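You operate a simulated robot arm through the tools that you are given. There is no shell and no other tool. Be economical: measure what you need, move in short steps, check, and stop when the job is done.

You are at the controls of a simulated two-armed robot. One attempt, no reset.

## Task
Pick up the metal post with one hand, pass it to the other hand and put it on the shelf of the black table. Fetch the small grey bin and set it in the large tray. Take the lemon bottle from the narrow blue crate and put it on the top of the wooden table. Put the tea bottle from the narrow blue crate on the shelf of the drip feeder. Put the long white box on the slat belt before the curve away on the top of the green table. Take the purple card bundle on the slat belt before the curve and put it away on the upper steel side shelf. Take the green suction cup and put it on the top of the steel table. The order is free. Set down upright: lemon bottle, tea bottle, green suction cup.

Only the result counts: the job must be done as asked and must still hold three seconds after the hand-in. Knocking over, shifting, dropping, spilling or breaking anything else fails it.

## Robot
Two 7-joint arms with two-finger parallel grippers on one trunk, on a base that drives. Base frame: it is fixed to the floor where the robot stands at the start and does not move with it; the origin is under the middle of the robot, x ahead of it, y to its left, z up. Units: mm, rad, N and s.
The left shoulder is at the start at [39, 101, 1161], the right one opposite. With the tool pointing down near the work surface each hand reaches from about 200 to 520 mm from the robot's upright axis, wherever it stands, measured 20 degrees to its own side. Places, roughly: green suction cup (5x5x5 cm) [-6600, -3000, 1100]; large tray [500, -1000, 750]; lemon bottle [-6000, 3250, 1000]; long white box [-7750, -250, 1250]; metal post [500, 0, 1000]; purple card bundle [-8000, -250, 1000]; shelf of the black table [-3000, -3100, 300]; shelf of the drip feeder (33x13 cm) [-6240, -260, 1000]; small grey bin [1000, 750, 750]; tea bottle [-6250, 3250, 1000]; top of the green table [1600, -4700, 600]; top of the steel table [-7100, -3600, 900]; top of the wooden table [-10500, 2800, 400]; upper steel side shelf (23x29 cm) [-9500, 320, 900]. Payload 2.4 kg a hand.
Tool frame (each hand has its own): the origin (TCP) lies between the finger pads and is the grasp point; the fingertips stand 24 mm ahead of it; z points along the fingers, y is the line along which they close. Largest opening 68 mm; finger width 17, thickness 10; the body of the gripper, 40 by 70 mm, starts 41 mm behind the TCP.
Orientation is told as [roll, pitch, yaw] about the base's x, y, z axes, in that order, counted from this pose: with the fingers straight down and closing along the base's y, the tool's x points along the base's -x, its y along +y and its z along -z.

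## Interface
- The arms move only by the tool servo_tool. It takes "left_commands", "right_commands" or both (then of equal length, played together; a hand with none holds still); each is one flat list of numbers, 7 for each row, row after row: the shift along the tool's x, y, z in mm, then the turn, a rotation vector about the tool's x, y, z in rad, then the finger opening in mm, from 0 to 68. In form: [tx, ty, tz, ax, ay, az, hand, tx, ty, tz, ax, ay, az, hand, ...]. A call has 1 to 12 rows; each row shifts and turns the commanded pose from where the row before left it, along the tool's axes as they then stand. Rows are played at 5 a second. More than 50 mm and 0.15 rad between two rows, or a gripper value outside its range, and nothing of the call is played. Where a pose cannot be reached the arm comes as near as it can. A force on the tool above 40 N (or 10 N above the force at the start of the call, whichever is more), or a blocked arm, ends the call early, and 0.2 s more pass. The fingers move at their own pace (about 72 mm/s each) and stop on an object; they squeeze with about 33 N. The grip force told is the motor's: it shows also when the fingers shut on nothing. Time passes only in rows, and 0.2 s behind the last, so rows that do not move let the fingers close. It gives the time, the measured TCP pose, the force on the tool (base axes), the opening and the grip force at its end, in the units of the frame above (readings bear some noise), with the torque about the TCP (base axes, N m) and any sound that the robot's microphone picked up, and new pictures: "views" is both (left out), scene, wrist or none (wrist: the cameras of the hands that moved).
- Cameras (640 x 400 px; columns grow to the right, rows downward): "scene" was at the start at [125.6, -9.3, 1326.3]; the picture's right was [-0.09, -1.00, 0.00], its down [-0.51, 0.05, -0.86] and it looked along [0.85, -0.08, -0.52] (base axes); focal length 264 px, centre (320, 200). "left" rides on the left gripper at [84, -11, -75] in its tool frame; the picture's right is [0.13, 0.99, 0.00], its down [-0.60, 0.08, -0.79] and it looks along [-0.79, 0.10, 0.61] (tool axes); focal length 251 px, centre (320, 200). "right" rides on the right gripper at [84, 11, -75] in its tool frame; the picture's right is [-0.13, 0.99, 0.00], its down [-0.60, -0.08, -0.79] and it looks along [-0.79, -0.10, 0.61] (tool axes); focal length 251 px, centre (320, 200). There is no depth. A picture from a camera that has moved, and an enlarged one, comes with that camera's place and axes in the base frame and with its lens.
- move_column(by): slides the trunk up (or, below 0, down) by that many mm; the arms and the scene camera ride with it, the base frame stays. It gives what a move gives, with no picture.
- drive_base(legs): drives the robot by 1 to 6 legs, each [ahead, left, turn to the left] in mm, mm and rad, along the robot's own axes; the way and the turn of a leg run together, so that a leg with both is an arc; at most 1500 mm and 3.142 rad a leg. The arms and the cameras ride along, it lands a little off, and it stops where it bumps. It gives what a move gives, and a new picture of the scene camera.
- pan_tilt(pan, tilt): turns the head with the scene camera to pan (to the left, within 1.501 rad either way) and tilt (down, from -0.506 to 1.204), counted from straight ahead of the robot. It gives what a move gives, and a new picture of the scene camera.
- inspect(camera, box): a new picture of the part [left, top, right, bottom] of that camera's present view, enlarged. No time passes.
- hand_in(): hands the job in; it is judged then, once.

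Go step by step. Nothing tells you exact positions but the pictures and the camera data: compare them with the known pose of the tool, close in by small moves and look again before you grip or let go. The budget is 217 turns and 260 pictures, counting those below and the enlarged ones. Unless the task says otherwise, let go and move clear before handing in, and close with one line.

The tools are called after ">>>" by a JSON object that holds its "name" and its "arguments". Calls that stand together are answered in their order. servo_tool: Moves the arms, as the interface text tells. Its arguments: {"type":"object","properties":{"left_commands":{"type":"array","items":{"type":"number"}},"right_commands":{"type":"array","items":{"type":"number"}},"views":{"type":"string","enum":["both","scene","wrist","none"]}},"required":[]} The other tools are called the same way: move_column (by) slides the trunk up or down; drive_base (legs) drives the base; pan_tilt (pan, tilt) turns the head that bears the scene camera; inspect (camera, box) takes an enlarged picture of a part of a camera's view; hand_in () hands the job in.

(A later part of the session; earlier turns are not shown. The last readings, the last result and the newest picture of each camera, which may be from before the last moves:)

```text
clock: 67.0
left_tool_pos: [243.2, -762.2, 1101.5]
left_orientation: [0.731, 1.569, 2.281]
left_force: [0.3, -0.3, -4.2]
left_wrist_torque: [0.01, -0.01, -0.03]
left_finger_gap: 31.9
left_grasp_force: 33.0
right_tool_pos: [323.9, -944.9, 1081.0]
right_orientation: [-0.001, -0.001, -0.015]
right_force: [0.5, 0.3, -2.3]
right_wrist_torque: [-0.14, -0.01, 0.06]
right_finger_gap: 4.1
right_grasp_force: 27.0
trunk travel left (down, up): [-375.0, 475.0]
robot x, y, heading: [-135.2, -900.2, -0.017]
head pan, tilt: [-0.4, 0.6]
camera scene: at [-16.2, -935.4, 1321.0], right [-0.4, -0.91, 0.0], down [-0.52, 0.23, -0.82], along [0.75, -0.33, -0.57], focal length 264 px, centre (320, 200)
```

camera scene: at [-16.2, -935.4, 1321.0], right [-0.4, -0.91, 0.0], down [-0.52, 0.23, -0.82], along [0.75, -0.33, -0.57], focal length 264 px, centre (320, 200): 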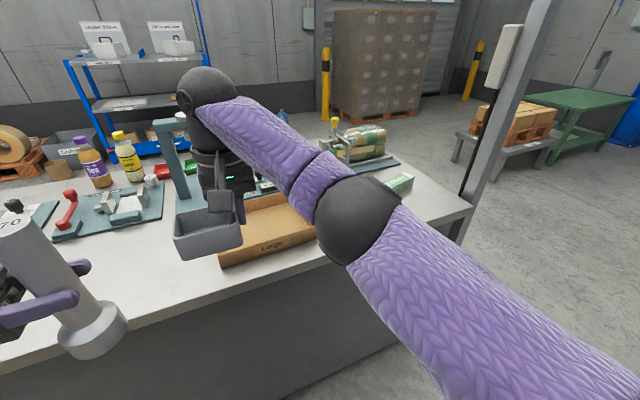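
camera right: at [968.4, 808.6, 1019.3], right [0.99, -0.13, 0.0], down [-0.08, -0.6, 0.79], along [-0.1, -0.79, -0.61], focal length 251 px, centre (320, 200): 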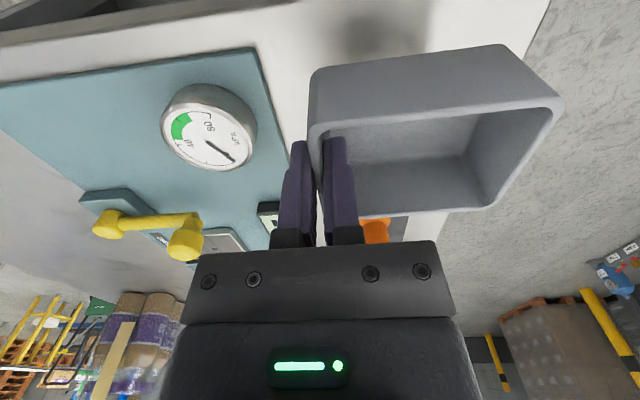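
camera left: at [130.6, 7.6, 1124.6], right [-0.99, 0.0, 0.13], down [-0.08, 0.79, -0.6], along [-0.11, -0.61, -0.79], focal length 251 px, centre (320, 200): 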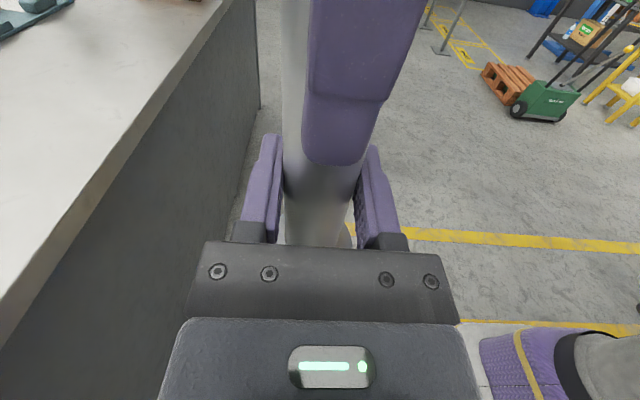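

Tray ("Large") spans about x 450–640, y −896…−1137. Move closer.

>>> {"name": "drive_base", "arguments": {"legs": [[0, 0, 0.017], [175, -30, 0]]}}

>>> {"name": "servo_tool", "arguments": {"right_commands": [0, -25, 0, 0, 0, 0, 0, 0, -25, 0, 0, 0, 0, 0, 0, 0, 0, 0, 0, 0, 0], "views": "both"}}

```text
clock: 68.8
left_tool_pos: [416.2, -785.8, 1100.9]
left_orientation: [0.83, 1.569, 2.396]
left_force: [1.0, 1.1, -3.7]
left_wrist_torque: [-0.01, 0.0, -0.01]
left_finger_gap: 31.6
left_grasp_force: 33.0
right_tool_pos: [502.5, -968.2, 1080.8]
right_orientation: [-0.001, 0.002, -0.002]
right_force: [0.8, 0.1, -2.7]
right_wrist_torque: [-0.15, -0.01, 0.01]
right_finger_gap: 3.9
right_grasp_force: 27.1
trunk travel left (down, up): [-375.0, 475.0]
robot x, y, heading: [43.1, -931.6, -0.001]
head pan, tilt: [-0.4, 0.6]
camera scene: at [160.5, -963.8, 1320.9], right [-0.39, -0.92, 0.0], down [-0.52, 0.22, -0.82], along [0.76, -0.32, -0.57], focal length 264 px, centre (320, 200)
```

scene: 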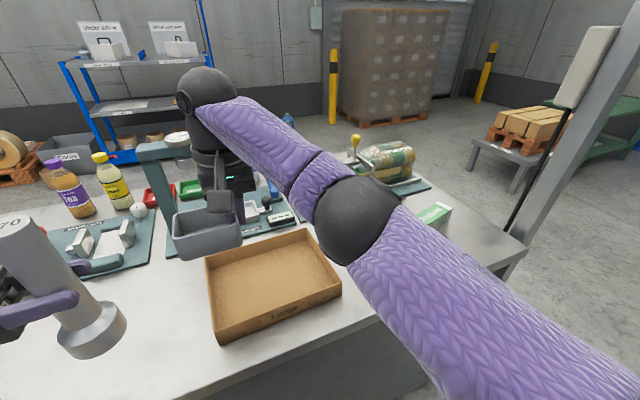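

```text
clock: 69.6
left_tool_pos: [416.1, -786.1, 1101.3]
left_orientation: [0.731, 1.568, 2.301]
left_force: [-1.4, -0.2, -3.3]
left_wrist_torque: [0.02, -0.01, 0.0]
left_finger_gap: 31.7
left_grasp_force: 33.1
right_tool_pos: [501.2, -1020.7, 1080.2]
right_orientation: [-0.001, 0.0, -0.001]
right_force: [0.4, 0.4, -3.0]
right_wrist_torque: [-0.09, -0.03, -0.03]
right_finger_gap: 3.9
right_grasp_force: 27.6
trunk travel left (down, up): [-375.0, 475.0]
robot x, y, heading: [39.3, -932.4, -0.001]
head pan, tilt: [-0.4, 0.6]
camera scene: at [159.9, -963.8, 1321.0], right [-0.39, -0.92, 0.0], down [-0.52, 0.22, -0.82], along [0.76, -0.32, -0.57], focal length 264 px, centre (320, 200)
camera right: at [418.1, -1007.6, 1155.2], right [0.13, 0.99, 0.0], down [0.6, -0.08, 0.79], along [0.79, -0.1, -0.61], focal length 251 px, centre (320, 200)
```

scene: 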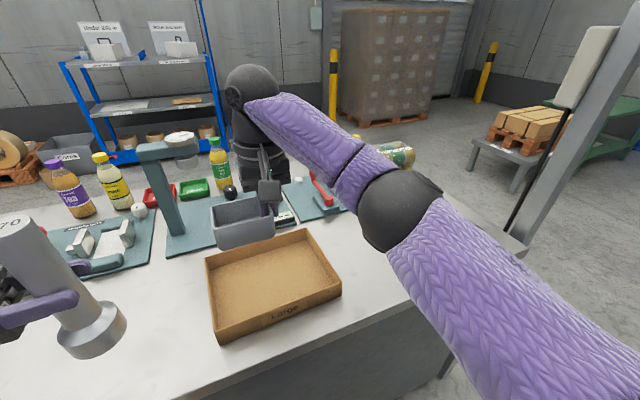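
right: 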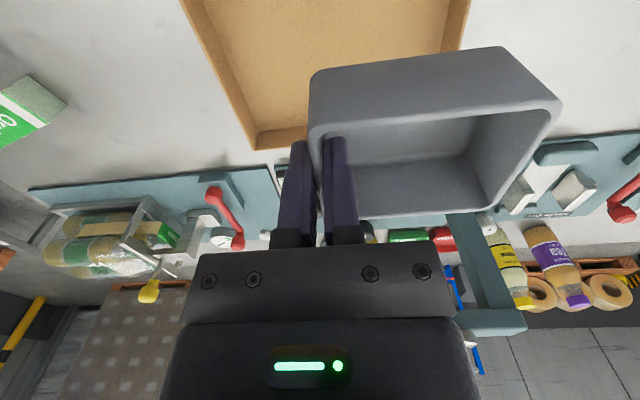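

Tray inner area confirmed; bin goes to about [520,-1005]. Lower most of the way.

>>> {"name": "servo_tool", "arguments": {"right_commands": [-10, -12, 40, 0, 0, 0, 0, -9, -12, 40, 0, 0, 0, 0, 0, 0, 42, 0, 0, 0, 0, 0, 0, 42, 0, 0, 0, 0, 0, 0, 0, 0, 0, 0, 0], "views": "both"}}

```text
clock: 70.8
left_tool_pos: [415.5, -785.0, 1100.2]
left_orientation: [0.694, 1.569, 2.261]
left_force: [-0.3, -0.8, -4.6]
left_wrist_torque: [0.02, -0.02, 0.05]
left_finger_gap: 31.7
left_grasp_force: 33.3
right_tool_pos: [520.6, -1044.7, 916.4]
right_orientation: [-0.002, 0.0, -0.003]
right_force: [0.4, 0.0, -3.3]
right_wrist_torque: [-0.12, 0.02, -0.02]
right_finger_gap: 3.6
right_grasp_force: 26.9
trunk travel left (down, up): [-375.0, 475.0]
robot x, y, heading: [39.1, -929.5, -0.002]
head pan, tilt: [-0.4, 0.6]
camera scene: at [159.9, -963.9, 1321.0], right [-0.39, -0.92, 0.0], down [-0.52, 0.22, -0.82], along [0.76, -0.32, -0.57], focal length 264 px, centre (320, 200)
camera right: at [437.9, -1031.5, 991.7], right [0.13, 0.99, 0.0], down [0.6, -0.08, 0.79], along [0.79, -0.1, -0.61], focal length 251 px, centre (320, 200)
```

scene: 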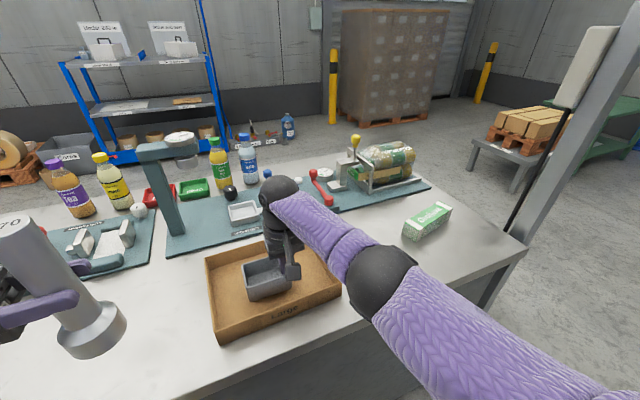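
right: 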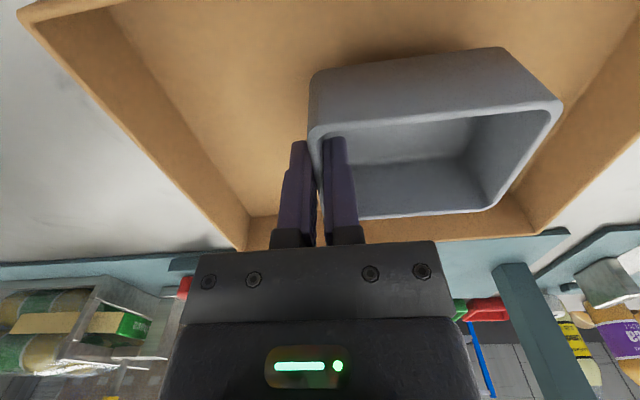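

>>> {"name": "servo_tool", "arguments": {"right_commands": [0, 0, 8, 0, 0, 0, 0, 0, 0, 6, 0, 0, 0, 0, 0, 0, 4, 0, 0, 0, 0, 0, 0, 0, 0, 0, 0, 0], "views": "none"}}

```text
clock: 71.8
left_tool_pos: [415.4, -786.9, 1100.4]
left_orientation: [0.642, 1.568, 2.21]
left_force: [-0.9, -0.5, -4.7]
left_wrist_torque: [0.01, 0.01, -0.01]
left_finger_gap: 31.6
left_grasp_force: 32.9
right_tool_pos: [520.0, -1045.0, 898.1]
right_orientation: [-0.003, 0.0, 0.0]
right_force: [1.2, -0.4, -1.2]
right_wrist_torque: [0.04, 0.06, -0.02]
right_finger_gap: 3.7
right_grasp_force: 27.5
trunk travel left (down, up): [-375.0, 475.0]
robot x, y, heading: [40.8, -932.4, 0.002]
head pan, tilt: [-0.4, 0.6]
```

Contact is beginning; settle 2 mm more, release, and rise.

>>> {"name": "servo_tool", "arguments": {"right_commands": [0, 0, 2, 0, 0, 0, 0, 0, 0, 0, 0, 0, 0, 20, 0, 0, 0, 0, 0, 0, 30, 0, 0, -30, 0, 0, 0, 30, 0, 0, -45, 0, 0, 0, 40, 0, 0, -45, 0, 0, 0, 40, 0, 0, -45, 0, 0, 0, 40], "views": "both"}}

```text
clock: 73.4
left_tool_pos: [415.2, -786.4, 1100.5]
left_orientation: [0.566, 1.569, 2.134]
left_force: [-0.1, 0.3, -3.9]
left_wrist_torque: [0.0, -0.01, 0.02]
left_finger_gap: 31.6
left_grasp_force: 33.1
right_tool_pos: [518.0, -1043.0, 1062.0]
right_orientation: [-0.001, 0.003, -0.002]
right_force: [0.4, 0.1, -0.6]
right_wrist_torque: [0.02, 0.01, -0.01]
right_finger_gap: 39.9
right_grasp_force: 0.0
trunk travel left (down, up): [-375.0, 475.0]
robot x, y, heading: [38.9, -928.2, 0.001]
head pan, tilt: [-0.4, 0.6]
camera scene: at [159.5, -963.7, 1321.1], right [-0.39, -0.92, 0.0], down [-0.52, 0.22, -0.82], along [0.76, -0.32, -0.57], focal length 264 px, centre (320, 200)
camera right: at [434.8, -1031.2, 1136.2], right [0.13, 0.99, 0.0], down [0.6, -0.08, 0.79], along [0.79, -0.1, -0.61], focal length 251 px, centre (320, 200)
```

scene: 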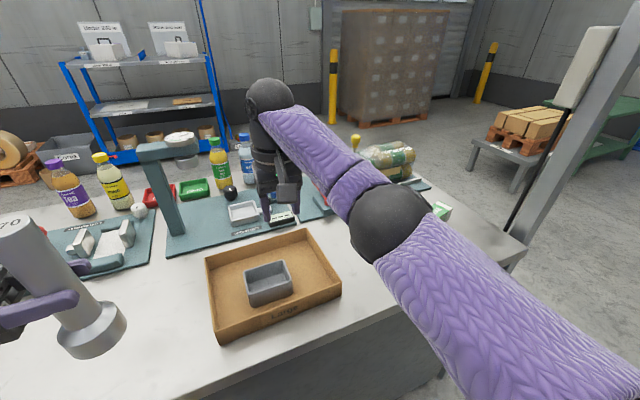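
right: 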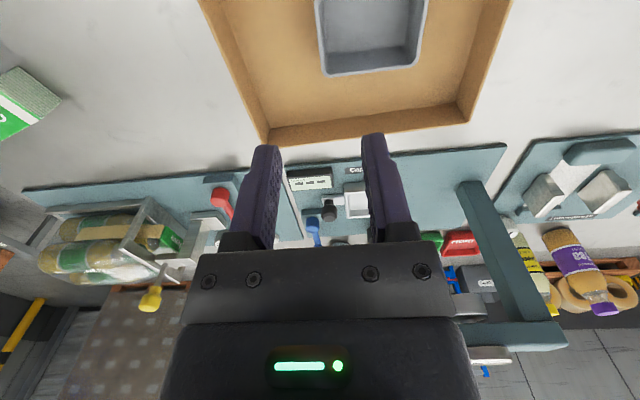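

Bin is in the tray. Now stow the right hand, back off, turn toward the black table and look.

>>> {"name": "servo_tool", "arguments": {"right_commands": [0, 0, -45, 0, 0, 0, 60, 30, -16, -20, 0, 0, 0, 60, 30, -16, -20, 0, 0, 0, 60, 30, -16, -15, 0, 0, 0, 60, 30, -16, 0, 0, 0, 0, 60], "views": "none"}}

>>> {"name": "drive_base", "arguments": {"legs": [[-500, 0, 0], [0, 0, -2.44]]}}

>>> {"name": "pan_tilt", "arguments": {"pan": 0.0, "tilt": 0.15}}

```text
clock: 74.6
left_tool_pos: [415.7, -786.9, 1101.4]
left_orientation: [0.496, 1.571, 2.066]
left_force: [-0.1, 0.1, -3.3]
left_wrist_torque: [-0.01, 0.0, 0.02]
left_finger_gap: 31.8
left_grasp_force: 33.1
right_tool_pos: [398.7, -1107.8, 1162.0]
right_orientation: [-0.002, 0.001, -0.001]
right_force: [0.5, 0.3, 0.2]
right_wrist_torque: [0.02, -0.01, 0.01]
right_finger_gap: 60.1
right_grasp_force: 0.1
trunk travel left (down, up): [-375.0, 475.0]
robot x, y, heading: [44.1, -926.2, -0.004]
head pan, tilt: [-0.4, 0.6]
```

```text
clock: 83.3
left_tool_pos: [-655.4, -1274.1, 1101.5]
left_orientation: [0.641, 1.569, -0.249]
left_force: [-0.4, -0.1, -4.0]
left_wrist_torque: [0.0, -0.02, -0.02]
left_finger_gap: 31.8
left_grasp_force: 33.0
right_tool_pos: [-844.8, -1014.6, 1161.9]
right_orientation: [-0.002, 0.0, -2.458]
right_force: [-0.2, 0.7, 0.3]
right_wrist_torque: [-0.02, 0.0, 0.02]
right_finger_gap: 60.1
right_grasp_force: 0.0
trunk travel left (down, up): [-375.0, 475.0]
robot x, y, heading: [-452.4, -928.7, -2.458]
head pan, tilt: [-0.4, 0.6]
camera scene: at [-567.8, -976.3, 1321.0], right [-0.28, 0.96, 0.0], down [0.54, 0.16, -0.82], along [-0.79, -0.23, -0.57], focal length 264 px, centre (320, 200)
```

scene: 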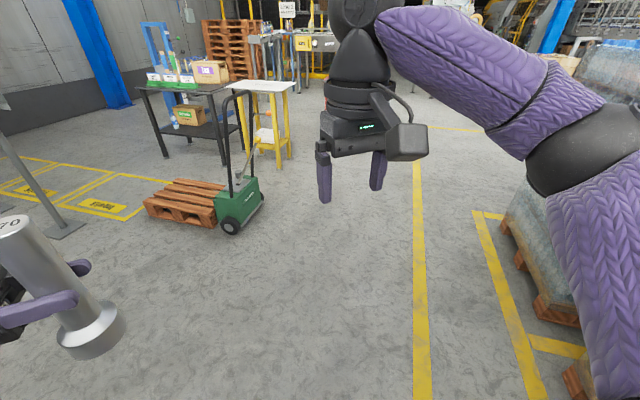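

```text
clock: 84.2
left_tool_pos: [-655.6, -1274.1, 1100.6]
left_orientation: [0.658, 1.569, -0.232]
left_force: [-0.1, -0.6, -4.7]
left_wrist_torque: [0.0, 0.0, 0.0]
left_finger_gap: 32.0
left_grasp_force: 33.4
right_tool_pos: [-846.0, -1015.1, 1161.3]
right_orientation: [-0.001, -0.001, -2.458]
right_force: [0.2, 0.7, 0.1]
right_wrist_torque: [0.02, 0.0, -0.01]
right_finger_gap: 60.3
right_grasp_force: 0.0
trunk travel left (down, up): [-375.0, 475.0]
robot x, y, heading: [-455.4, -930.8, -2.458]
head pan, tilt: [0.0, 0.15]
camera scene: at [-555.0, -1010.1, 1362.4], right [-0.63, 0.78, 0.0], down [0.12, 0.1, -0.99], along [-0.77, -0.62, -0.15], focal length 264 px, centre (320, 200)
```

scene: 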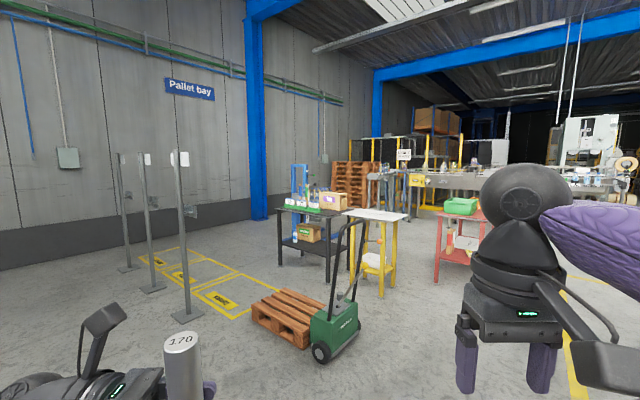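

I see the black table (legs ≈ x −2740…−3230, y −3470…−2640) with a shelf holding some items, and a pallet truck in front. Zoom in.

>>> {"name": "inspect", "arguments": {"camera": "scene", "box": [240, 180, 440, 305]}}

```text
3.20 times, centred on (340, 242) of scene
camera zoom: at [-555.0, -1010.1, 1362.4], right [-0.63, 0.78, 0.0], down [0.12, 0.1, -0.99], along [-0.77, -0.62, -0.15], focal length 845 px, centre (256, 64)
```

zoom: 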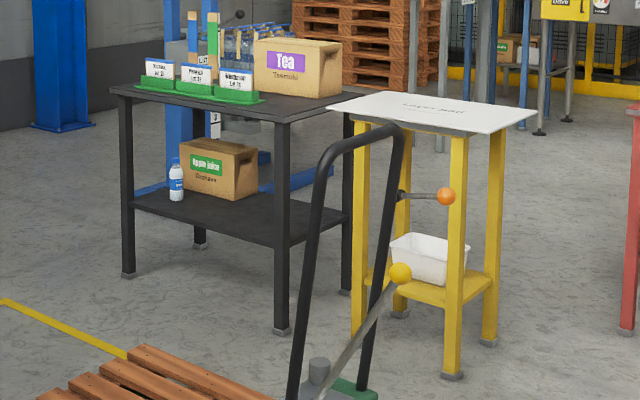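

The shelf (z≈300) has free space on its right half. Reaching it from behind looks roomier; check what lies around the red cart and beyond.

>>> {"name": "pan_tilt", "arguments": {"pan": -0.55, "tilt": 0.1}}

>>> {"name": "inspect", "arguments": {"camera": "scene", "box": [200, 150, 440, 300]}}

```text
clock: 85.2
left_tool_pos: [-655.7, -1275.1, 1100.9]
left_orientation: [0.656, 1.57, -0.234]
left_force: [0.4, -0.1, -3.9]
left_wrist_torque: [0.01, 0.02, 0.03]
left_finger_gap: 31.6
left_grasp_force: 33.2
right_tool_pos: [-844.5, -1015.7, 1161.8]
right_orientation: [-0.003, 0.0, -2.46]
right_force: [-0.4, -0.3, 0.8]
right_wrist_torque: [-0.02, 0.03, -0.04]
right_finger_gap: 59.9
right_grasp_force: 0.0
trunk travel left (down, up): [-375.0, 475.0]
robot x, y, heading: [-458.1, -929.2, -2.459]
head pan, tilt: [-0.55, 0.099]
camera scene: at [-574.2, -963.9, 1367.2], right [-0.13, 0.99, 0.0], down [0.1, 0.01, -0.99], along [-0.99, -0.13, -0.1], focal length 264 px, centre (320, 200)
```

scene: 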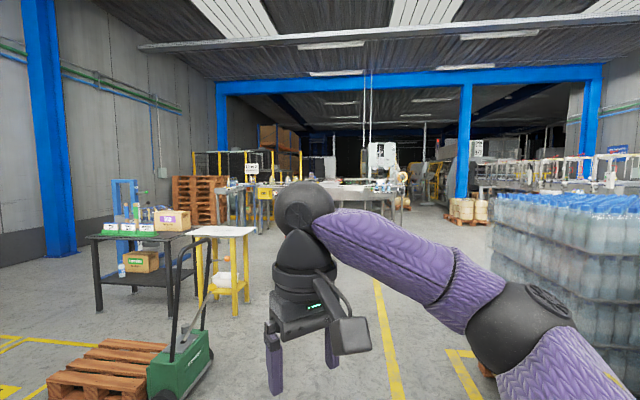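

```text
2.67 times, centred on (320, 225) of scene
camera zoom: at [-574.2, -963.9, 1367.2], right [-0.13, 0.99, 0.0], down [0.1, 0.01, -0.99], along [-0.99, -0.13, -0.1], focal length 704 px, centre (320, 133)
```

zoom: 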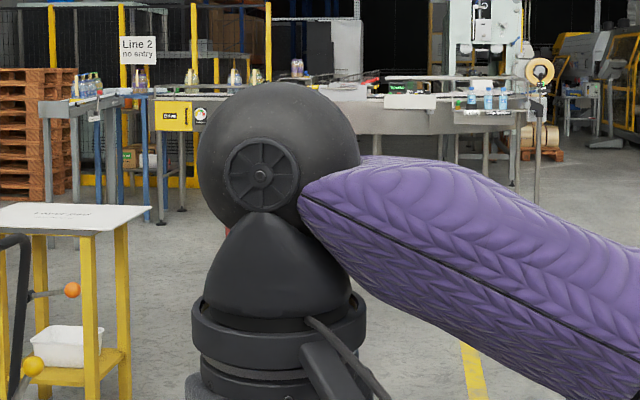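

The aisle ahead is open. Drive along it facing −x and look again.

>>> {"name": "drive_base", "arguments": {"legs": [[0, 0, -0.682], [1500, 100, 0], [600, 0, 0]]}}

>>> {"name": "pan_tilt", "arguments": {"pan": 0.55, "tilt": 0.25}}

```text
refused: leg 2 is longer than a leg can be; nothing moved
```

```text
clock: 86.5
left_tool_pos: [-656.4, -1274.8, 1101.2]
left_orientation: [0.66, 1.568, -0.23]
left_force: [0.8, -0.2, -3.9]
left_wrist_torque: [0.01, -0.01, -0.01]
left_finger_gap: 31.6
left_grasp_force: 33.1
right_tool_pos: [-846.5, -1015.3, 1162.5]
right_orientation: [-0.001, -0.001, -2.457]
right_force: [-0.2, -0.7, 0.8]
right_wrist_torque: [0.01, 0.02, -0.02]
right_finger_gap: 59.8
right_grasp_force: 0.1
trunk travel left (down, up): [-375.0, 475.0]
robot x, y, heading: [-455.7, -928.8, -2.457]
head pan, tilt: [0.55, 0.25]
camera scene: at [-514.1, -1039.8, 1353.2], right [-0.94, 0.33, 0.0], down [0.08, 0.23, -0.97], along [-0.32, -0.91, -0.25], focal length 264 px, centre (320, 200)
```

scene: 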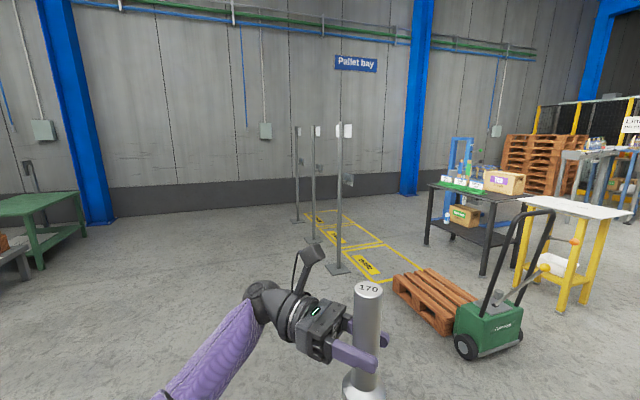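

>>> {"name": "drive_base", "arguments": {"legs": [[0, 0, -0.682], [1400, 100, 0], [700, 0, 0]]}}

>>> {"name": "pan_tilt", "arguments": {"pan": 0.3, "tilt": 0.2}}

```text
clock: 98.8
left_tool_pos: [-2929.0, -1231.2, 1099.5]
left_orientation: [0.705, 1.568, -0.833]
left_force: [-0.1, 0.0, -4.3]
left_wrist_torque: [-0.04, 0.01, 0.03]
left_finger_gap: 31.9
left_grasp_force: 32.6
right_tool_pos: [-2923.8, -909.8, 1161.9]
right_orientation: [-0.002, 0.0, -3.109]
right_force: [0.2, 0.2, 1.1]
right_wrist_torque: [0.0, 0.02, 0.02]
right_finger_gap: 60.1
right_grasp_force: 0.2
trunk travel left (down, up): [-375.0, 475.0]
robot x, y, heading: [-2562.1, -1076.0, -3.109]
head pan, tilt: [0.55, 0.25]
camera scene: at [-2672.9, -1129.1, 1353.2], right [-0.55, 0.83, 0.0], down [0.21, 0.14, -0.97], along [-0.81, -0.53, -0.25], focal length 264 px, centre (320, 200)
```

scene: 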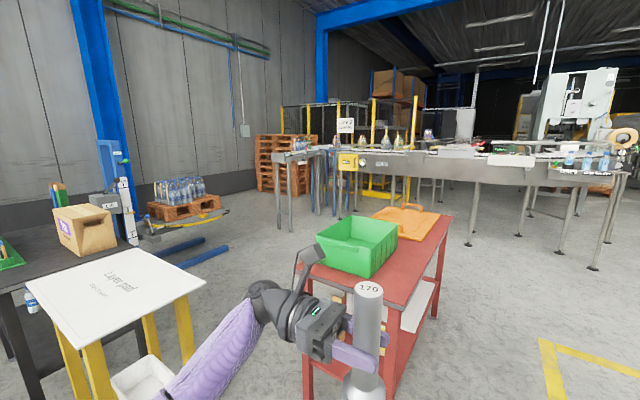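

```text
clock: 99.6
left_tool_pos: [-2927.7, -1230.3, 1101.4]
left_orientation: [0.677, 1.566, -0.864]
left_force: [0.4, -0.4, -4.6]
left_wrist_torque: [0.0, -0.03, 0.02]
left_finger_gap: 31.5
left_grasp_force: 32.9
right_tool_pos: [-2923.8, -908.9, 1162.4]
right_orientation: [-0.001, 0.001, -3.108]
right_force: [0.4, -0.5, 0.5]
right_wrist_torque: [-0.02, -0.02, -0.02]
right_finger_gap: 60.1
right_grasp_force: 0.0
trunk travel left (down, up): [-375.0, 475.0]
robot x, y, heading: [-2557.6, -1073.6, -3.11]
head pan, tilt: [0.3, 0.201]
camera scene: at [-2682.7, -1108.2, 1357.8], right [-0.33, 0.94, 0.0], down [0.19, 0.07, -0.98], along [-0.93, -0.32, -0.2], focal length 264 px, centre (320, 200)
```

scene: 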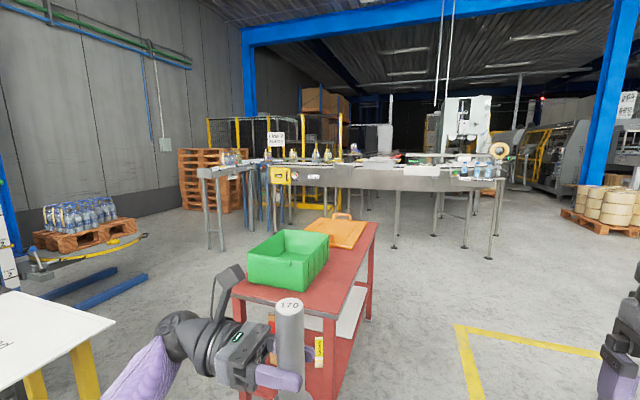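

The red table blocks the short way (x −3470…−4620). I'll go round it, staying clear, to the back side of the black table.

>>> {"name": "drive_base", "arguments": {"legs": [[0, -275, -0.031], [1400, 0, 0], [1080, 0, 0], [0, 1400, 0], [-100, 750, 0], [-550, 0, 0]]}}

>>> {"name": "drive_base", "arguments": {"legs": [[0, 0, 3.1]]}}

```text
clock: 126.3
left_tool_pos: [-4830.3, -3076.0, 1101.4]
left_orientation: [0.569, 1.569, -1.021]
left_force: [0.5, -0.5, -4.2]
left_wrist_torque: [0.01, 0.05, 0.02]
left_finger_gap: 31.8
left_grasp_force: 32.6
right_tool_pos: [-4808.1, -2754.0, 1161.4]
right_orientation: [-0.002, 0.001, 3.12]
right_force: [0.4, 0.7, 0.7]
right_wrist_torque: [0.01, 0.01, 0.0]
right_finger_gap: 60.1
right_grasp_force: 0.1
trunk travel left (down, up): [-375.0, 475.0]
robot x, y, heading: [-4456.4, -2938.3, 3.126]
head pan, tilt: [0.3, 0.201]
camera scene: at [-4578.6, -2965.2, 1357.8], right [-0.28, 0.96, 0.0], down [0.19, 0.06, -0.98], along [-0.94, -0.27, -0.2], focal length 264 px, centre (320, 200)
```

scene: 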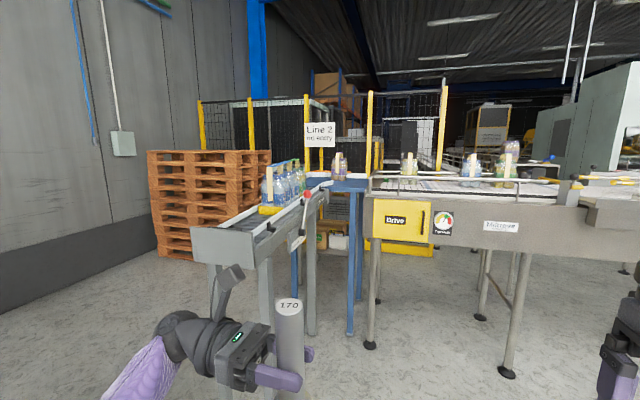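

```text
clock: 134.0
left_tool_pos: [-4072.6, -2820.6, 1101.1]
left_orientation: [0.658, 1.567, 2.163]
left_force: [0.0, -0.2, -3.1]
left_wrist_torque: [0.01, -0.04, -0.02]
left_finger_gap: 31.8
left_grasp_force: 33.2
right_tool_pos: [-4109.6, -3140.3, 1162.5]
right_orientation: [0.0, 0.001, -0.066]
right_force: [-0.3, 0.1, 1.4]
right_wrist_torque: [0.03, 0.01, -0.04]
right_finger_gap: 59.9
right_grasp_force: 0.0
trunk travel left (down, up): [-375.0, 475.0]
robot x, y, heading: [-4455.3, -2938.6, -0.07]
head pan, tilt: [0.3, 0.201]
camera scene: at [-4327.5, -2920.8, 1357.8], right [0.23, -0.97, 0.0], down [-0.19, -0.05, -0.98], along [0.95, 0.23, -0.2], focal length 264 px, centre (320, 200)
```

scene: 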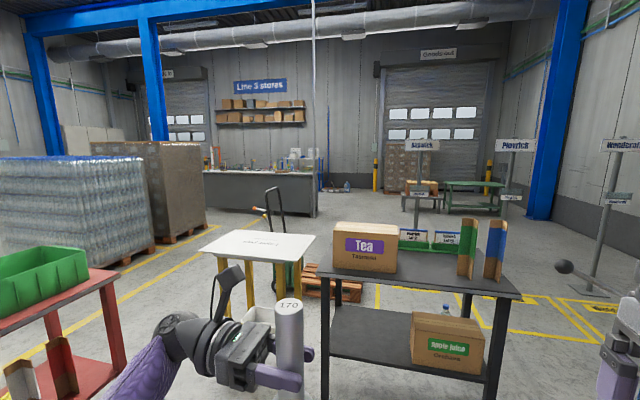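

Behind the table: the shelf's left half is free. Lower the trunk and turn the left hand so it points forward.

>>> {"name": "move_column", "arguments": {"by": -375}}

>>> {"name": "servo_tool", "arguments": {"left_commands": [0, -40, 0, 0, 0, 0, 0, 0, -40, 0, 0, 0, 0, 0, 0, 0, 0, 0.15, 0, 0, 0, 0, 0, 0, 0.15, 0, 0, 0, 0, 0, 0, 0.15, 0, 0, 0, 0, 0, 0, 0.15, 0, 0, 0, 0, 0, 0, 0.15, 0, 0, 0, 0, 0, 0, 0.15, 0, 0, 0, 0, 0, 0, 0.15, 0, 0, 0], "views": "scene"}}

```text
clock: 137.6
left_tool_pos: [-4072.9, -2821.4, 726.0]
left_orientation: [0.469, 1.569, 1.971]
left_force: [-0.4, -1.3, -3.8]
left_wrist_torque: [0.02, 0.02, -0.03]
left_finger_gap: 31.6
left_grasp_force: 33.1
right_tool_pos: [-4110.9, -3139.9, 787.2]
right_orientation: [-0.002, -0.001, -0.065]
right_force: [0.5, 0.6, -0.8]
right_wrist_torque: [0.01, 0.04, 0.0]
right_finger_gap: 59.8
right_grasp_force: 0.0
trunk travel left (down, up): [0.0, 850.0]
robot x, y, heading: [-4456.6, -2942.7, -0.059]
head pan, tilt: [0.3, 0.201]
```

```text
clock: 139.6
left_tool_pos: [-3993.9, -2826.7, 724.8]
left_orientation: [0.107, 1.566, 2.66]
left_force: [0.0, -0.4, -3.8]
left_wrist_torque: [-0.01, 0.02, -0.01]
left_finger_gap: 31.6
left_grasp_force: 33.0
right_tool_pos: [-4109.5, -3140.5, 786.0]
right_orientation: [-0.002, 0.0, -0.067]
right_force: [0.2, 1.0, 0.3]
right_wrist_torque: [0.01, 0.0, -0.01]
right_finger_gap: 60.1
right_grasp_force: 0.0
trunk travel left (down, up): [0.0, 850.0]
robot x, y, heading: [-4453.4, -2940.2, -0.069]
head pan, tilt: [0.3, 0.201]
camera scene: at [-4224.0, -2927.7, 972.9], right [0.23, -0.97, 0.0], down [-0.19, -0.05, -0.98], along [0.95, 0.23, -0.2], focal length 264 px, centre (320, 200)
```

scene: 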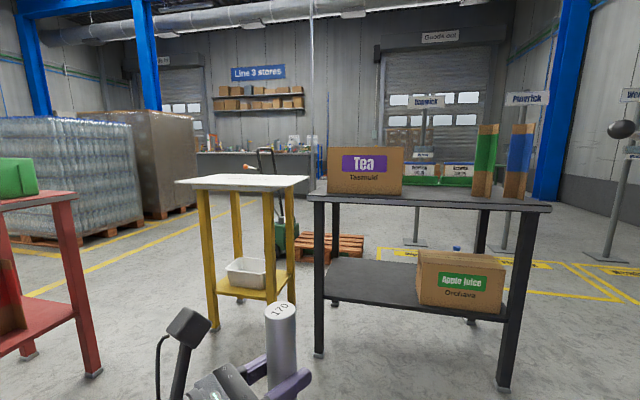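

Now lower the left hand to shelf height.

>>> {"name": "servo_tool", "arguments": {"left_commands": [-45, 0, 0, 0.1, 0, 0, 0, -45, 0, 0, 0.1, 0, 0, 0, -45, 0, 0, 0, 0, 0, 0, -45, 0, 0, 0, 0, 0, 0, -45, 0, 0, 0, 0, 0, 0, -45, 0, 0, 0, 0, 0, 0, 0, 0, 0, 0, 0, 0, 0], "views": "none"}}

>>> {"name": "pan_tilt", "arguments": {"pan": 0.1, "tilt": 0.35}}

```text
clock: 141.4
left_tool_pos: [-3991.3, -2791.0, 451.6]
left_orientation: [-1.18, 1.445, 1.546]
left_force: [0.6, -0.7, -4.3]
left_wrist_torque: [-0.02, -0.03, 0.01]
left_finger_gap: 31.6
left_grasp_force: 32.9
right_tool_pos: [-4110.8, -3137.4, 788.5]
right_orientation: [-0.008, 0.001, -0.068]
right_force: [0.8, 0.7, -0.1]
right_wrist_torque: [-0.04, -0.03, -0.01]
right_finger_gap: 59.9
right_grasp_force: 0.1
trunk travel left (down, up): [0.0, 850.0]
robot x, y, heading: [-4455.1, -2942.4, -0.064]
head pan, tilt: [0.3, 0.201]
stopped in row 7 (left hand): the arm was blocked; the commanded pose is now the measured one
```

```text
clock: 142.1
left_tool_pos: [-3990.2, -2789.9, 451.7]
left_orientation: [-1.203, 1.448, 1.524]
left_force: [0.4, -0.4, -3.6]
left_wrist_torque: [-0.07, 0.01, -0.01]
left_finger_gap: 31.8
left_grasp_force: 32.9
right_tool_pos: [-4110.8, -3135.7, 788.7]
right_orientation: [-0.006, -0.001, -0.068]
right_force: [0.4, 0.1, 0.3]
right_wrist_torque: [-0.01, 0.03, 0.01]
right_finger_gap: 59.9
right_grasp_force: 0.0
trunk travel left (down, up): [0.0, 850.0]
robot x, y, heading: [-4454.3, -2939.2, -0.071]
head pan, tilt: [0.099, 0.351]
camera scene: at [-4222.2, -2941.0, 959.3], right [0.03, -1.0, 0.01], down [-0.34, -0.02, -0.94], along [0.94, 0.03, -0.34], focal length 264 px, centre (320, 200)
```

scene: 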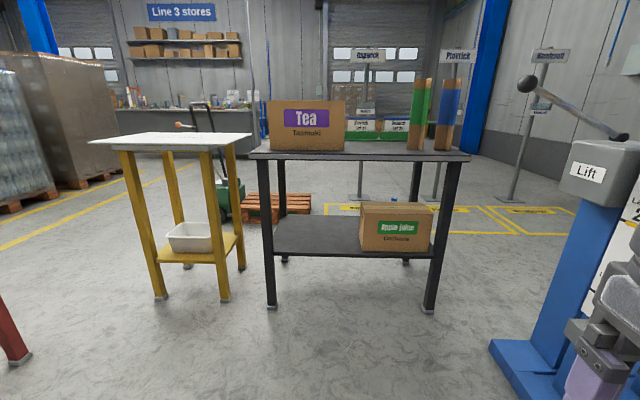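

The arm blocked at z≈452, perhaps against the robot itself. Look at the left hand.

>>> {"name": "pan_tilt", "arguments": {"pan": 0.45, "tilt": 0.95}}

>>> {"name": "inspect", "arguments": {"camera": "left", "box": [0, 0, 640, 400]}}

```text
clock: 143.1
left_tool_pos: [-3989.1, -2790.1, 452.8]
left_orientation: [-1.203, 1.446, 1.524]
left_force: [-0.1, -0.3, -3.9]
left_wrist_torque: [0.02, 0.03, 0.0]
left_finger_gap: 31.5
left_grasp_force: 33.7
right_tool_pos: [-4110.3, -3136.7, 788.5]
right_orientation: [-0.008, -0.001, -0.066]
right_force: [-0.1, -0.2, -0.7]
right_wrist_torque: [0.01, 0.03, -0.01]
right_finger_gap: 59.8
right_grasp_force: 0.0
trunk travel left (down, up): [0.0, 850.0]
robot x, y, heading: [-4455.6, -2936.5, -0.067]
head pan, tilt: [0.45, 0.949]
camera scene: at [-4247.0, -2917.2, 907.7], right [0.37, -0.93, 0.01], down [-0.75, -0.31, -0.58], along [0.54, 0.21, -0.81], focal length 264 px, centre (320, 200)
```

scene: 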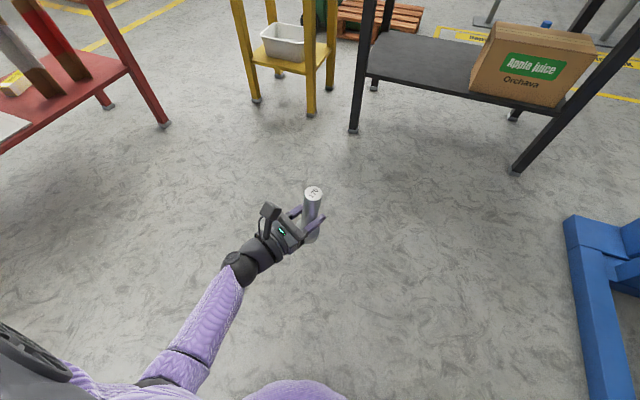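

```text
1.00 times, centred on (320, 200) of left (not enlarged: the box is as wide or as high as the picture)
camera zoom: at [-4054.6, -2761.7, 539.7], right [-0.4, -0.92, 0.01], down [-0.75, 0.32, -0.57], along [0.52, -0.24, -0.82], focal length 251 px, centre (320, 200)
```

zoom: 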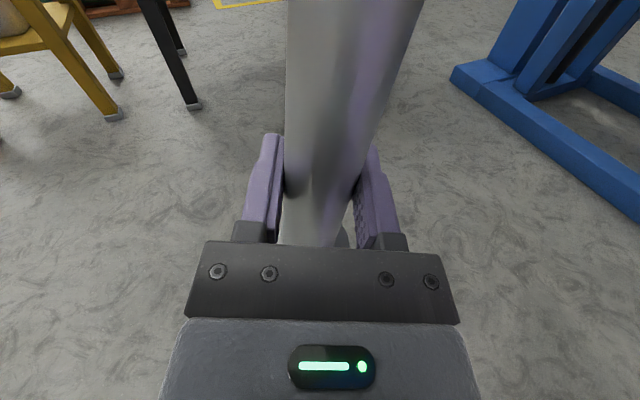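

The arm is nearly straight; try levelling the hand and lowering while drawing it slightly in.

>>> {"name": "servo_tool", "arguments": {"left_commands": [0, 0, -20, 0, 0, -0.06, 0, 0, 0, -20, 0, 0, -0.06, 0, -20, 0, -10, 0, 0, 0, 0, -20, 0, -10, 0, 0, 0, 0, -20, 0, 0, 0, 0, 0, 0, 0, 0, 0, 0, 0, 0, 0], "views": "scene"}}

```text
clock: 144.7
left_tool_pos: [-4049.9, -2740.5, 397.7]
left_orientation: [-0.729, 1.458, 1.979]
left_force: [0.1, 0.6, -3.4]
left_wrist_torque: [-0.05, 0.02, -0.02]
left_finger_gap: 31.7
left_grasp_force: 33.0
right_tool_pos: [-4110.9, -3137.2, 789.7]
right_orientation: [-0.01, 0.001, -0.069]
right_force: [0.7, 0.8, 0.1]
right_wrist_torque: [-0.02, -0.01, 0.01]
right_finger_gap: 60.0
right_grasp_force: 0.1
trunk travel left (down, up): [0.0, 850.0]
robot x, y, heading: [-4456.5, -2940.0, -0.07]
head pan, tilt: [0.45, 0.949]
stopped in row 6 (left hand): the arm was blocked; the commanded pose is now the measured one
camera scene: at [-4248.4, -2917.0, 908.3], right [0.37, -0.93, 0.01], down [-0.75, -0.31, -0.58], along [0.54, 0.21, -0.81], focal length 264 px, centre (320, 200)
```

scene: 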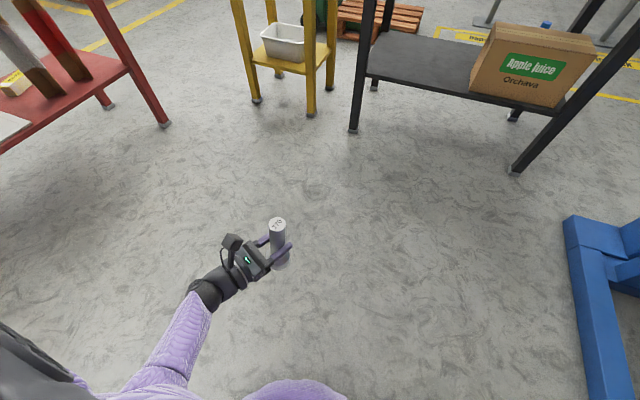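

Down to 398 with a 6° tilt; a wrist limit seems active. Turn the hand more to the right and level again.

>>> {"name": "servo_tool", "arguments": {"left_commands": [0, 0, 0, -0.15, 0, 0, 0, 0, 0, 0, -0.15, 0, 0, 0, 0, 0, 0, -0.15, 0, 0, 0, 0, 0, 0, 0, 0, -0.055, 0, 0, 0, 0, 0, 0, -0.055, 0, -10, 0, 0, 0, 0, 0, 0, 0, 0, 0, 0, 0, 0, 0], "views": "scene"}}

```text
clock: 146.3
left_tool_pos: [-4051.3, -2743.2, 388.1]
left_orientation: [0.655, 1.439, 2.921]
left_force: [0.3, 0.6, -4.3]
left_wrist_torque: [-0.02, 0.01, 0.0]
left_finger_gap: 31.6
left_grasp_force: 32.6
right_tool_pos: [-4109.2, -3140.8, 787.0]
right_orientation: [-0.001, 0.001, -0.065]
right_force: [-0.4, 0.2, -0.1]
right_wrist_torque: [-0.01, 0.03, 0.01]
right_finger_gap: 60.0
right_grasp_force: 0.1
trunk travel left (down, up): [0.0, 850.0]
robot x, y, heading: [-4452.8, -2936.5, -0.069]
head pan, tilt: [0.45, 0.949]
camera scene: at [-4247.4, -2922.0, 907.7], right [0.37, -0.93, 0.0], down [-0.75, -0.3, -0.58], along [0.54, 0.22, -0.81], focal length 264 px, centre (320, 200)
```

scene: 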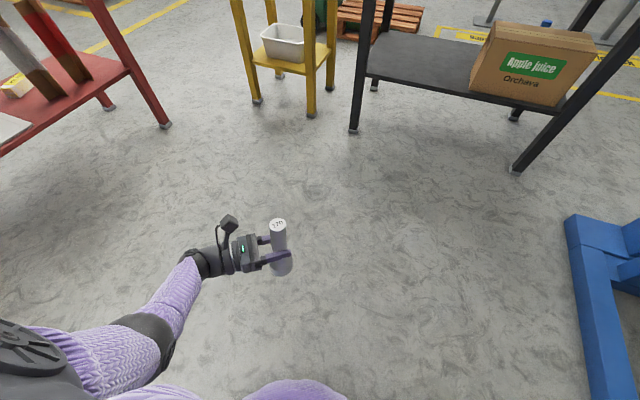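

Freed. Level out the remaining tilt and raise for clearance.

>>> {"name": "servo_tool", "arguments": {"left_commands": [0, 0, 0, 0, 0.104, 0.08, 0, 15, 0, 0, 0, 0, 0, 0, 15, 0, 0, 0, 0, 0, 0, 15, 0, 0, 0, 0, 0, 0, 0, 0, 0, 0, 0, 0, 0], "views": "none"}}

>>> {"name": "pan_tilt", "arguments": {"pan": 0.2, "tilt": 0.6}}

```text
clock: 147.5
left_tool_pos: [-4050.6, -2744.9, 434.6]
left_orientation: [2.263, 1.57, -1.752]
left_force: [0.1, 0.6, -4.5]
left_wrist_torque: [-0.01, -0.01, 0.01]
left_finger_gap: 31.7
left_grasp_force: 32.7
right_tool_pos: [-4109.8, -3141.7, 786.2]
right_orientation: [-0.003, 0.0, -0.067]
right_force: [0.1, -1.1, 0.4]
right_wrist_torque: [0.01, -0.03, 0.02]
right_finger_gap: 59.9
right_grasp_force: 0.1
trunk travel left (down, up): [0.0, 850.0]
robot x, y, heading: [-4453.4, -2940.5, -0.069]
head pan, tilt: [0.45, 0.949]
```

```text
clock: 148.3
left_tool_pos: [-4050.6, -2744.3, 433.2]
left_orientation: [-1.365, 1.571, 0.9]
left_force: [-0.3, 0.0, -4.9]
left_wrist_torque: [0.02, 0.01, 0.02]
left_finger_gap: 31.6
left_grasp_force: 32.7
right_tool_pos: [-4109.5, -3141.1, 787.3]
right_orientation: [-0.002, 0.0, -0.065]
right_force: [0.0, -0.5, 0.0]
right_wrist_torque: [-0.02, 0.03, 0.01]
right_finger_gap: 60.0
right_grasp_force: 0.2
trunk travel left (down, up): [0.0, 850.0]
robot x, y, heading: [-4455.0, -2938.1, -0.066]
head pan, tilt: [0.201, 0.6]
camera scene: at [-4227.3, -2937.4, 936.1], right [0.13, -0.99, 0.0], down [-0.56, -0.08, -0.82], along [0.82, 0.11, -0.57], focal length 264 px, centre (320, 200)
```

scene: 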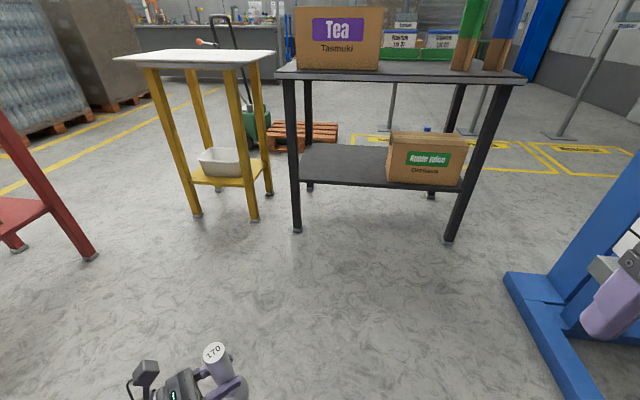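

>>> {"name": "inspect", "arguments": {"camera": "scene", "box": [260, 120, 500, 270]}}

```text
2.67 times, centred on (380, 195) of scene
camera zoom: at [-4227.3, -2937.4, 936.1], right [0.13, -0.99, 0.0], down [-0.56, -0.08, -0.82], along [0.82, 0.11, -0.57], focal length 704 px, centre (160, 213)
```

zoom: 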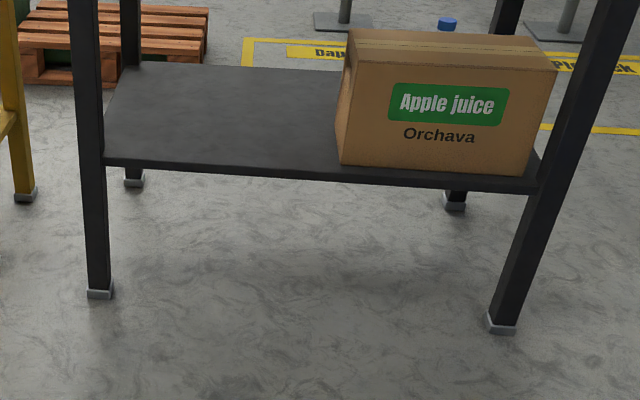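

Shelf edge x≈−3145, z≈300; target for the post is about [−3090,−2900]. Test extending the left hand at shelf level here in the open, and lift the right hand out of the way.

>>> {"name": "servo_tool", "arguments": {"left_commands": [0, -23, 19, 0, 0, 0, 0, 0, -23, 19, 0, 0, 0, 0, -15, 0, 0, 0, 0, 0, 0, -15, 0, 0, 0, 0, 0, 0, -15, 0, 0, 0, 0, 0, 0, 0, 0, 0, 0, 0, 0, 0], "right_commands": [0, 0, -45, 0, 0, 0, 60, 20, 0, -40, 0, 0, 0, 60, 20, 0, -40, 0, 0, 0, 60, 20, 0, -40, 0, 0, 0, 60, 0, 0, 0, 0, 0, 0, 60, 0, 0, 0, 0, 0, 0, 60], "views": "scene"}}

```text
clock: 149.8
left_tool_pos: [-3995.6, -2749.3, 413.6]
left_orientation: [-2.006, 1.572, 0.261]
left_force: [-0.4, -0.6, -4.0]
left_wrist_torque: [0.01, 0.04, 0.0]
left_finger_gap: 31.7
left_grasp_force: 32.9
left hand out of reach, approached as far as the arm can: row 4, 5
right_tool_pos: [-4150.4, -3097.1, 886.9]
right_orientation: [-0.001, 0.0, -0.067]
right_force: [0.4, 0.3, -0.1]
right_wrist_torque: [0.02, 0.02, -0.01]
right_finger_gap: 59.8
right_grasp_force: 0.0
right hand out of reach, approached as far as the arm can: row 3, 4
trunk travel left (down, up): [0.0, 850.0]
robot x, y, heading: [-4456.8, -2937.5, -0.067]
head pan, tilt: [0.201, 0.6]
camera scene: at [-4227.2, -2937.5, 936.1], right [0.13, -0.99, 0.0], down [-0.56, -0.07, -0.82], along [0.82, 0.11, -0.57], focal length 264 px, centre (320, 200)
```

scene: 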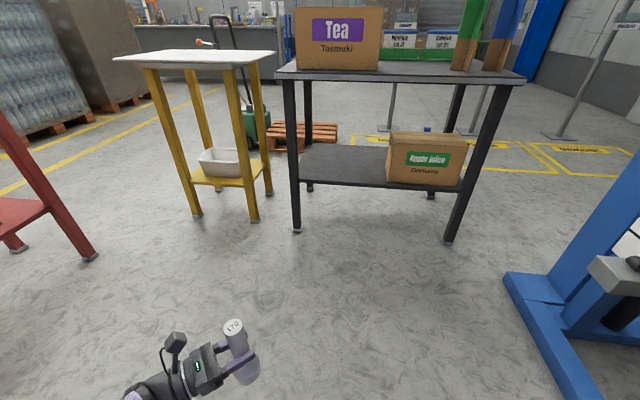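

>>> {"name": "servo_tool", "arguments": {"left_commands": [0, 23, -19, 0, 0, 0, 0, -15, 0, 0, 0, 0, 0, 0, -12, 0, 0, 0, 0, 0, 0, 0, 0, 0, 0, 0, 0, 0], "views": "none"}}

```text
clock: 150.8
left_tool_pos: [-4026.1, -2748.0, 397.5]
left_orientation: [-2.046, 1.57, 0.219]
left_force: [-0.3, 0.5, -3.7]
left_wrist_torque: [-0.02, 0.02, -0.03]
left_finger_gap: 32.0
left_grasp_force: 33.6
left hand out of reach, approached as far as the arm can: row 3
right_tool_pos: [-4150.3, -3098.1, 885.3]
right_orientation: [0.0, -0.001, -0.066]
right_force: [-0.6, -0.6, 0.4]
right_wrist_torque: [0.0, -0.01, -0.01]
right_finger_gap: 59.9
right_grasp_force: 0.0
trunk travel left (down, up): [0.0, 850.0]
robot x, y, heading: [-4453.6, -2942.1, -0.064]
head pan, tilt: [0.201, 0.6]
```

>>> {"name": "servo_tool", "arguments": {"left_commands": [20, 23, -19, 0, 0, 0, 0, 20, 0, 0, 0, 0, 0, 0, 0, 0, 0, 0, 0, 0, 0], "views": "none"}}

>>> {"name": "drive_base", "arguments": {"legs": [[0, 0, 0.066], [0, -175, 0], [700, 0, 0]]}}

```text
clock: 151.6
left_tool_pos: [-4054.8, -2749.7, 437.1]
left_orientation: [1.108, 1.573, -2.911]
left_force: [-0.7, 0.0, -3.8]
left_wrist_torque: [0.0, 0.01, -0.01]
left_finger_gap: 31.5
left_grasp_force: 32.8
right_tool_pos: [-4150.9, -3096.6, 886.6]
right_orientation: [-0.001, 0.0, -0.066]
right_force: [-1.0, -0.6, -0.2]
right_wrist_torque: [0.04, 0.01, -0.01]
right_finger_gap: 59.6
right_grasp_force: 0.0
trunk travel left (down, up): [0.0, 850.0]
robot x, y, heading: [-4455.9, -2937.5, -0.066]
head pan, tilt: [0.201, 0.6]
```

```text
clock: 156.9
left_tool_pos: [-3372.4, -2900.5, 437.9]
left_orientation: [-1.386, 1.569, 0.947]
left_force: [-0.5, 0.6, -4.4]
left_wrist_torque: [0.03, 0.03, 0.02]
left_finger_gap: 31.6
left_grasp_force: 32.9
right_tool_pos: [-3444.9, -3254.5, 887.2]
right_orientation: [0.0, 0.0, 0.001]
right_force: [0.4, -0.5, 0.0]
right_wrist_torque: [-0.01, -0.01, 0.0]
right_finger_gap: 60.0
right_grasp_force: 0.1
trunk travel left (down, up): [0.0, 850.0]
robot x, y, heading: [-3760.0, -3120.0, 0.0]
head pan, tilt: [0.201, 0.6]
camera scene: at [-3532.1, -3101.0, 936.2], right [0.2, -0.98, 0.0], down [-0.55, -0.11, -0.82], along [0.81, 0.16, -0.57], focal length 264 px, centre (320, 200)
```

scene: 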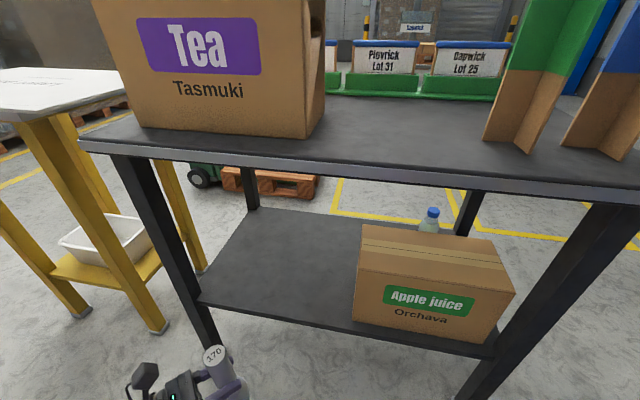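

>>> {"name": "drive_base", "arguments": {"legs": [[180, 0, 0]]}}

>>> {"name": "pan_tilt", "arguments": {"pan": 0.35, "tilt": 0.85}}

```text
clock: 158.1
left_tool_pos: [-3271.3, -2904.4, 438.9]
left_orientation: [-2.817, 1.566, -0.502]
left_force: [0.3, 0.2, -4.2]
left_wrist_torque: [-0.02, 0.03, 0.04]
left_finger_gap: 31.8
left_grasp_force: 33.0
right_tool_pos: [-3355.1, -3256.4, 892.1]
right_orientation: [0.01, -0.015, -0.023]
right_force: [-0.1, -0.8, 0.1]
right_wrist_torque: [0.01, 0.01, 0.0]
right_finger_gap: 59.9
right_grasp_force: 0.1
trunk travel left (down, up): [0.0, 850.0]
robot x, y, heading: [-3656.5, -3115.2, -0.019]
head pan, tilt: [0.201, 0.6]
stopped in leg 1: the robot was blocked; the commanded pose is now the measured one
camera scene: at [-3437.8, -3098.7, 937.0], right [0.18, -0.98, 0.01], down [-0.55, -0.11, -0.83], along [0.81, 0.15, -0.56], focal length 264 px, centre (320, 200)
```

scene: 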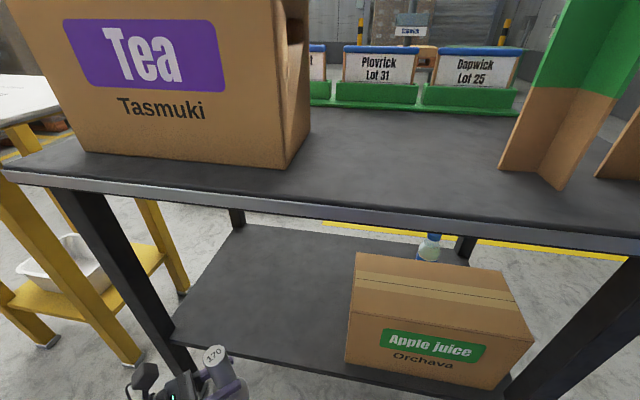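

```text
clock: 158.9
left_tool_pos: [-3270.4, -2904.0, 439.3]
left_orientation: [-2.796, 1.559, -0.482]
left_force: [0.2, -0.1, -3.5]
left_wrist_torque: [0.03, 0.01, 0.01]
left_finger_gap: 31.6
left_grasp_force: 32.6
right_tool_pos: [-3353.9, -3256.7, 891.8]
right_orientation: [0.01, -0.02, -0.022]
right_force: [0.2, -0.3, 0.3]
right_wrist_torque: [0.02, 0.01, 0.0]
right_finger_gap: 59.9
right_grasp_force: 0.1
trunk travel left (down, up): [0.0, 850.0]
robot x, y, heading: [-3661.8, -3115.5, -0.015]
head pan, tilt: [0.351, 0.85]
camera scene: at [-3451.2, -3089.6, 916.3], right [0.33, -0.94, 0.01], down [-0.7, -0.25, -0.66], along [0.63, 0.21, -0.75], focal length 264 px, centre (320, 200)
```

scene: 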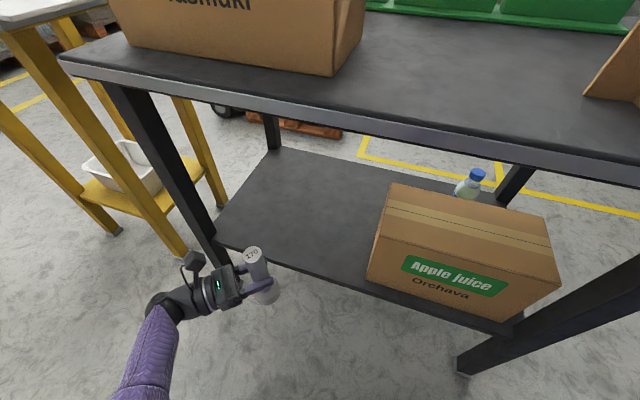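

The base bumped at x≈−3658. Look straight down ahead to see what touched.

>>> {"name": "pan_tilt", "arguments": {"pan": -0.1, "tilt": 1.2}}

```text
clock: 159.8
left_tool_pos: [-3271.9, -2904.6, 440.1]
left_orientation: [-2.818, 1.562, -0.501]
left_force: [0.6, -0.7, -3.8]
left_wrist_torque: [0.04, 0.01, 0.0]
left_finger_gap: 31.7
left_grasp_force: 33.1
right_tool_pos: [-3354.4, -3257.0, 893.0]
right_orientation: [0.007, -0.02, -0.02]
right_force: [-0.8, 0.8, 0.0]
right_wrist_torque: [-0.02, 0.01, 0.0]
right_finger_gap: 60.0
right_grasp_force: 0.0
trunk travel left (down, up): [0.0, 850.0]
robot x, y, heading: [-3658.6, -3114.9, -0.015]
head pan, tilt: [-0.099, 1.201]
camera scene: at [-3469.2, -3121.6, 892.9], right [-0.12, -0.99, 0.0], down [-0.92, 0.11, -0.37], along [0.37, -0.05, -0.93], focal length 264 px, centre (320, 200)
```

scene: 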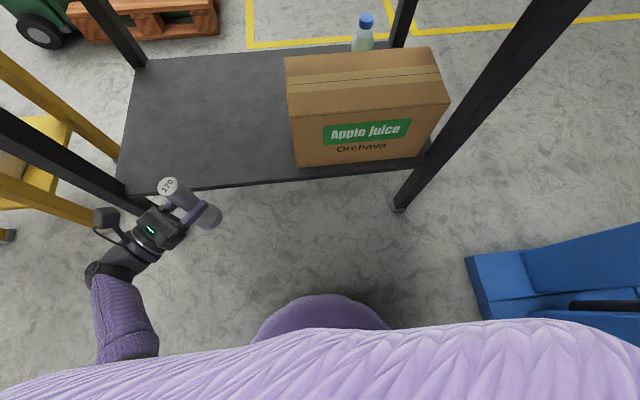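

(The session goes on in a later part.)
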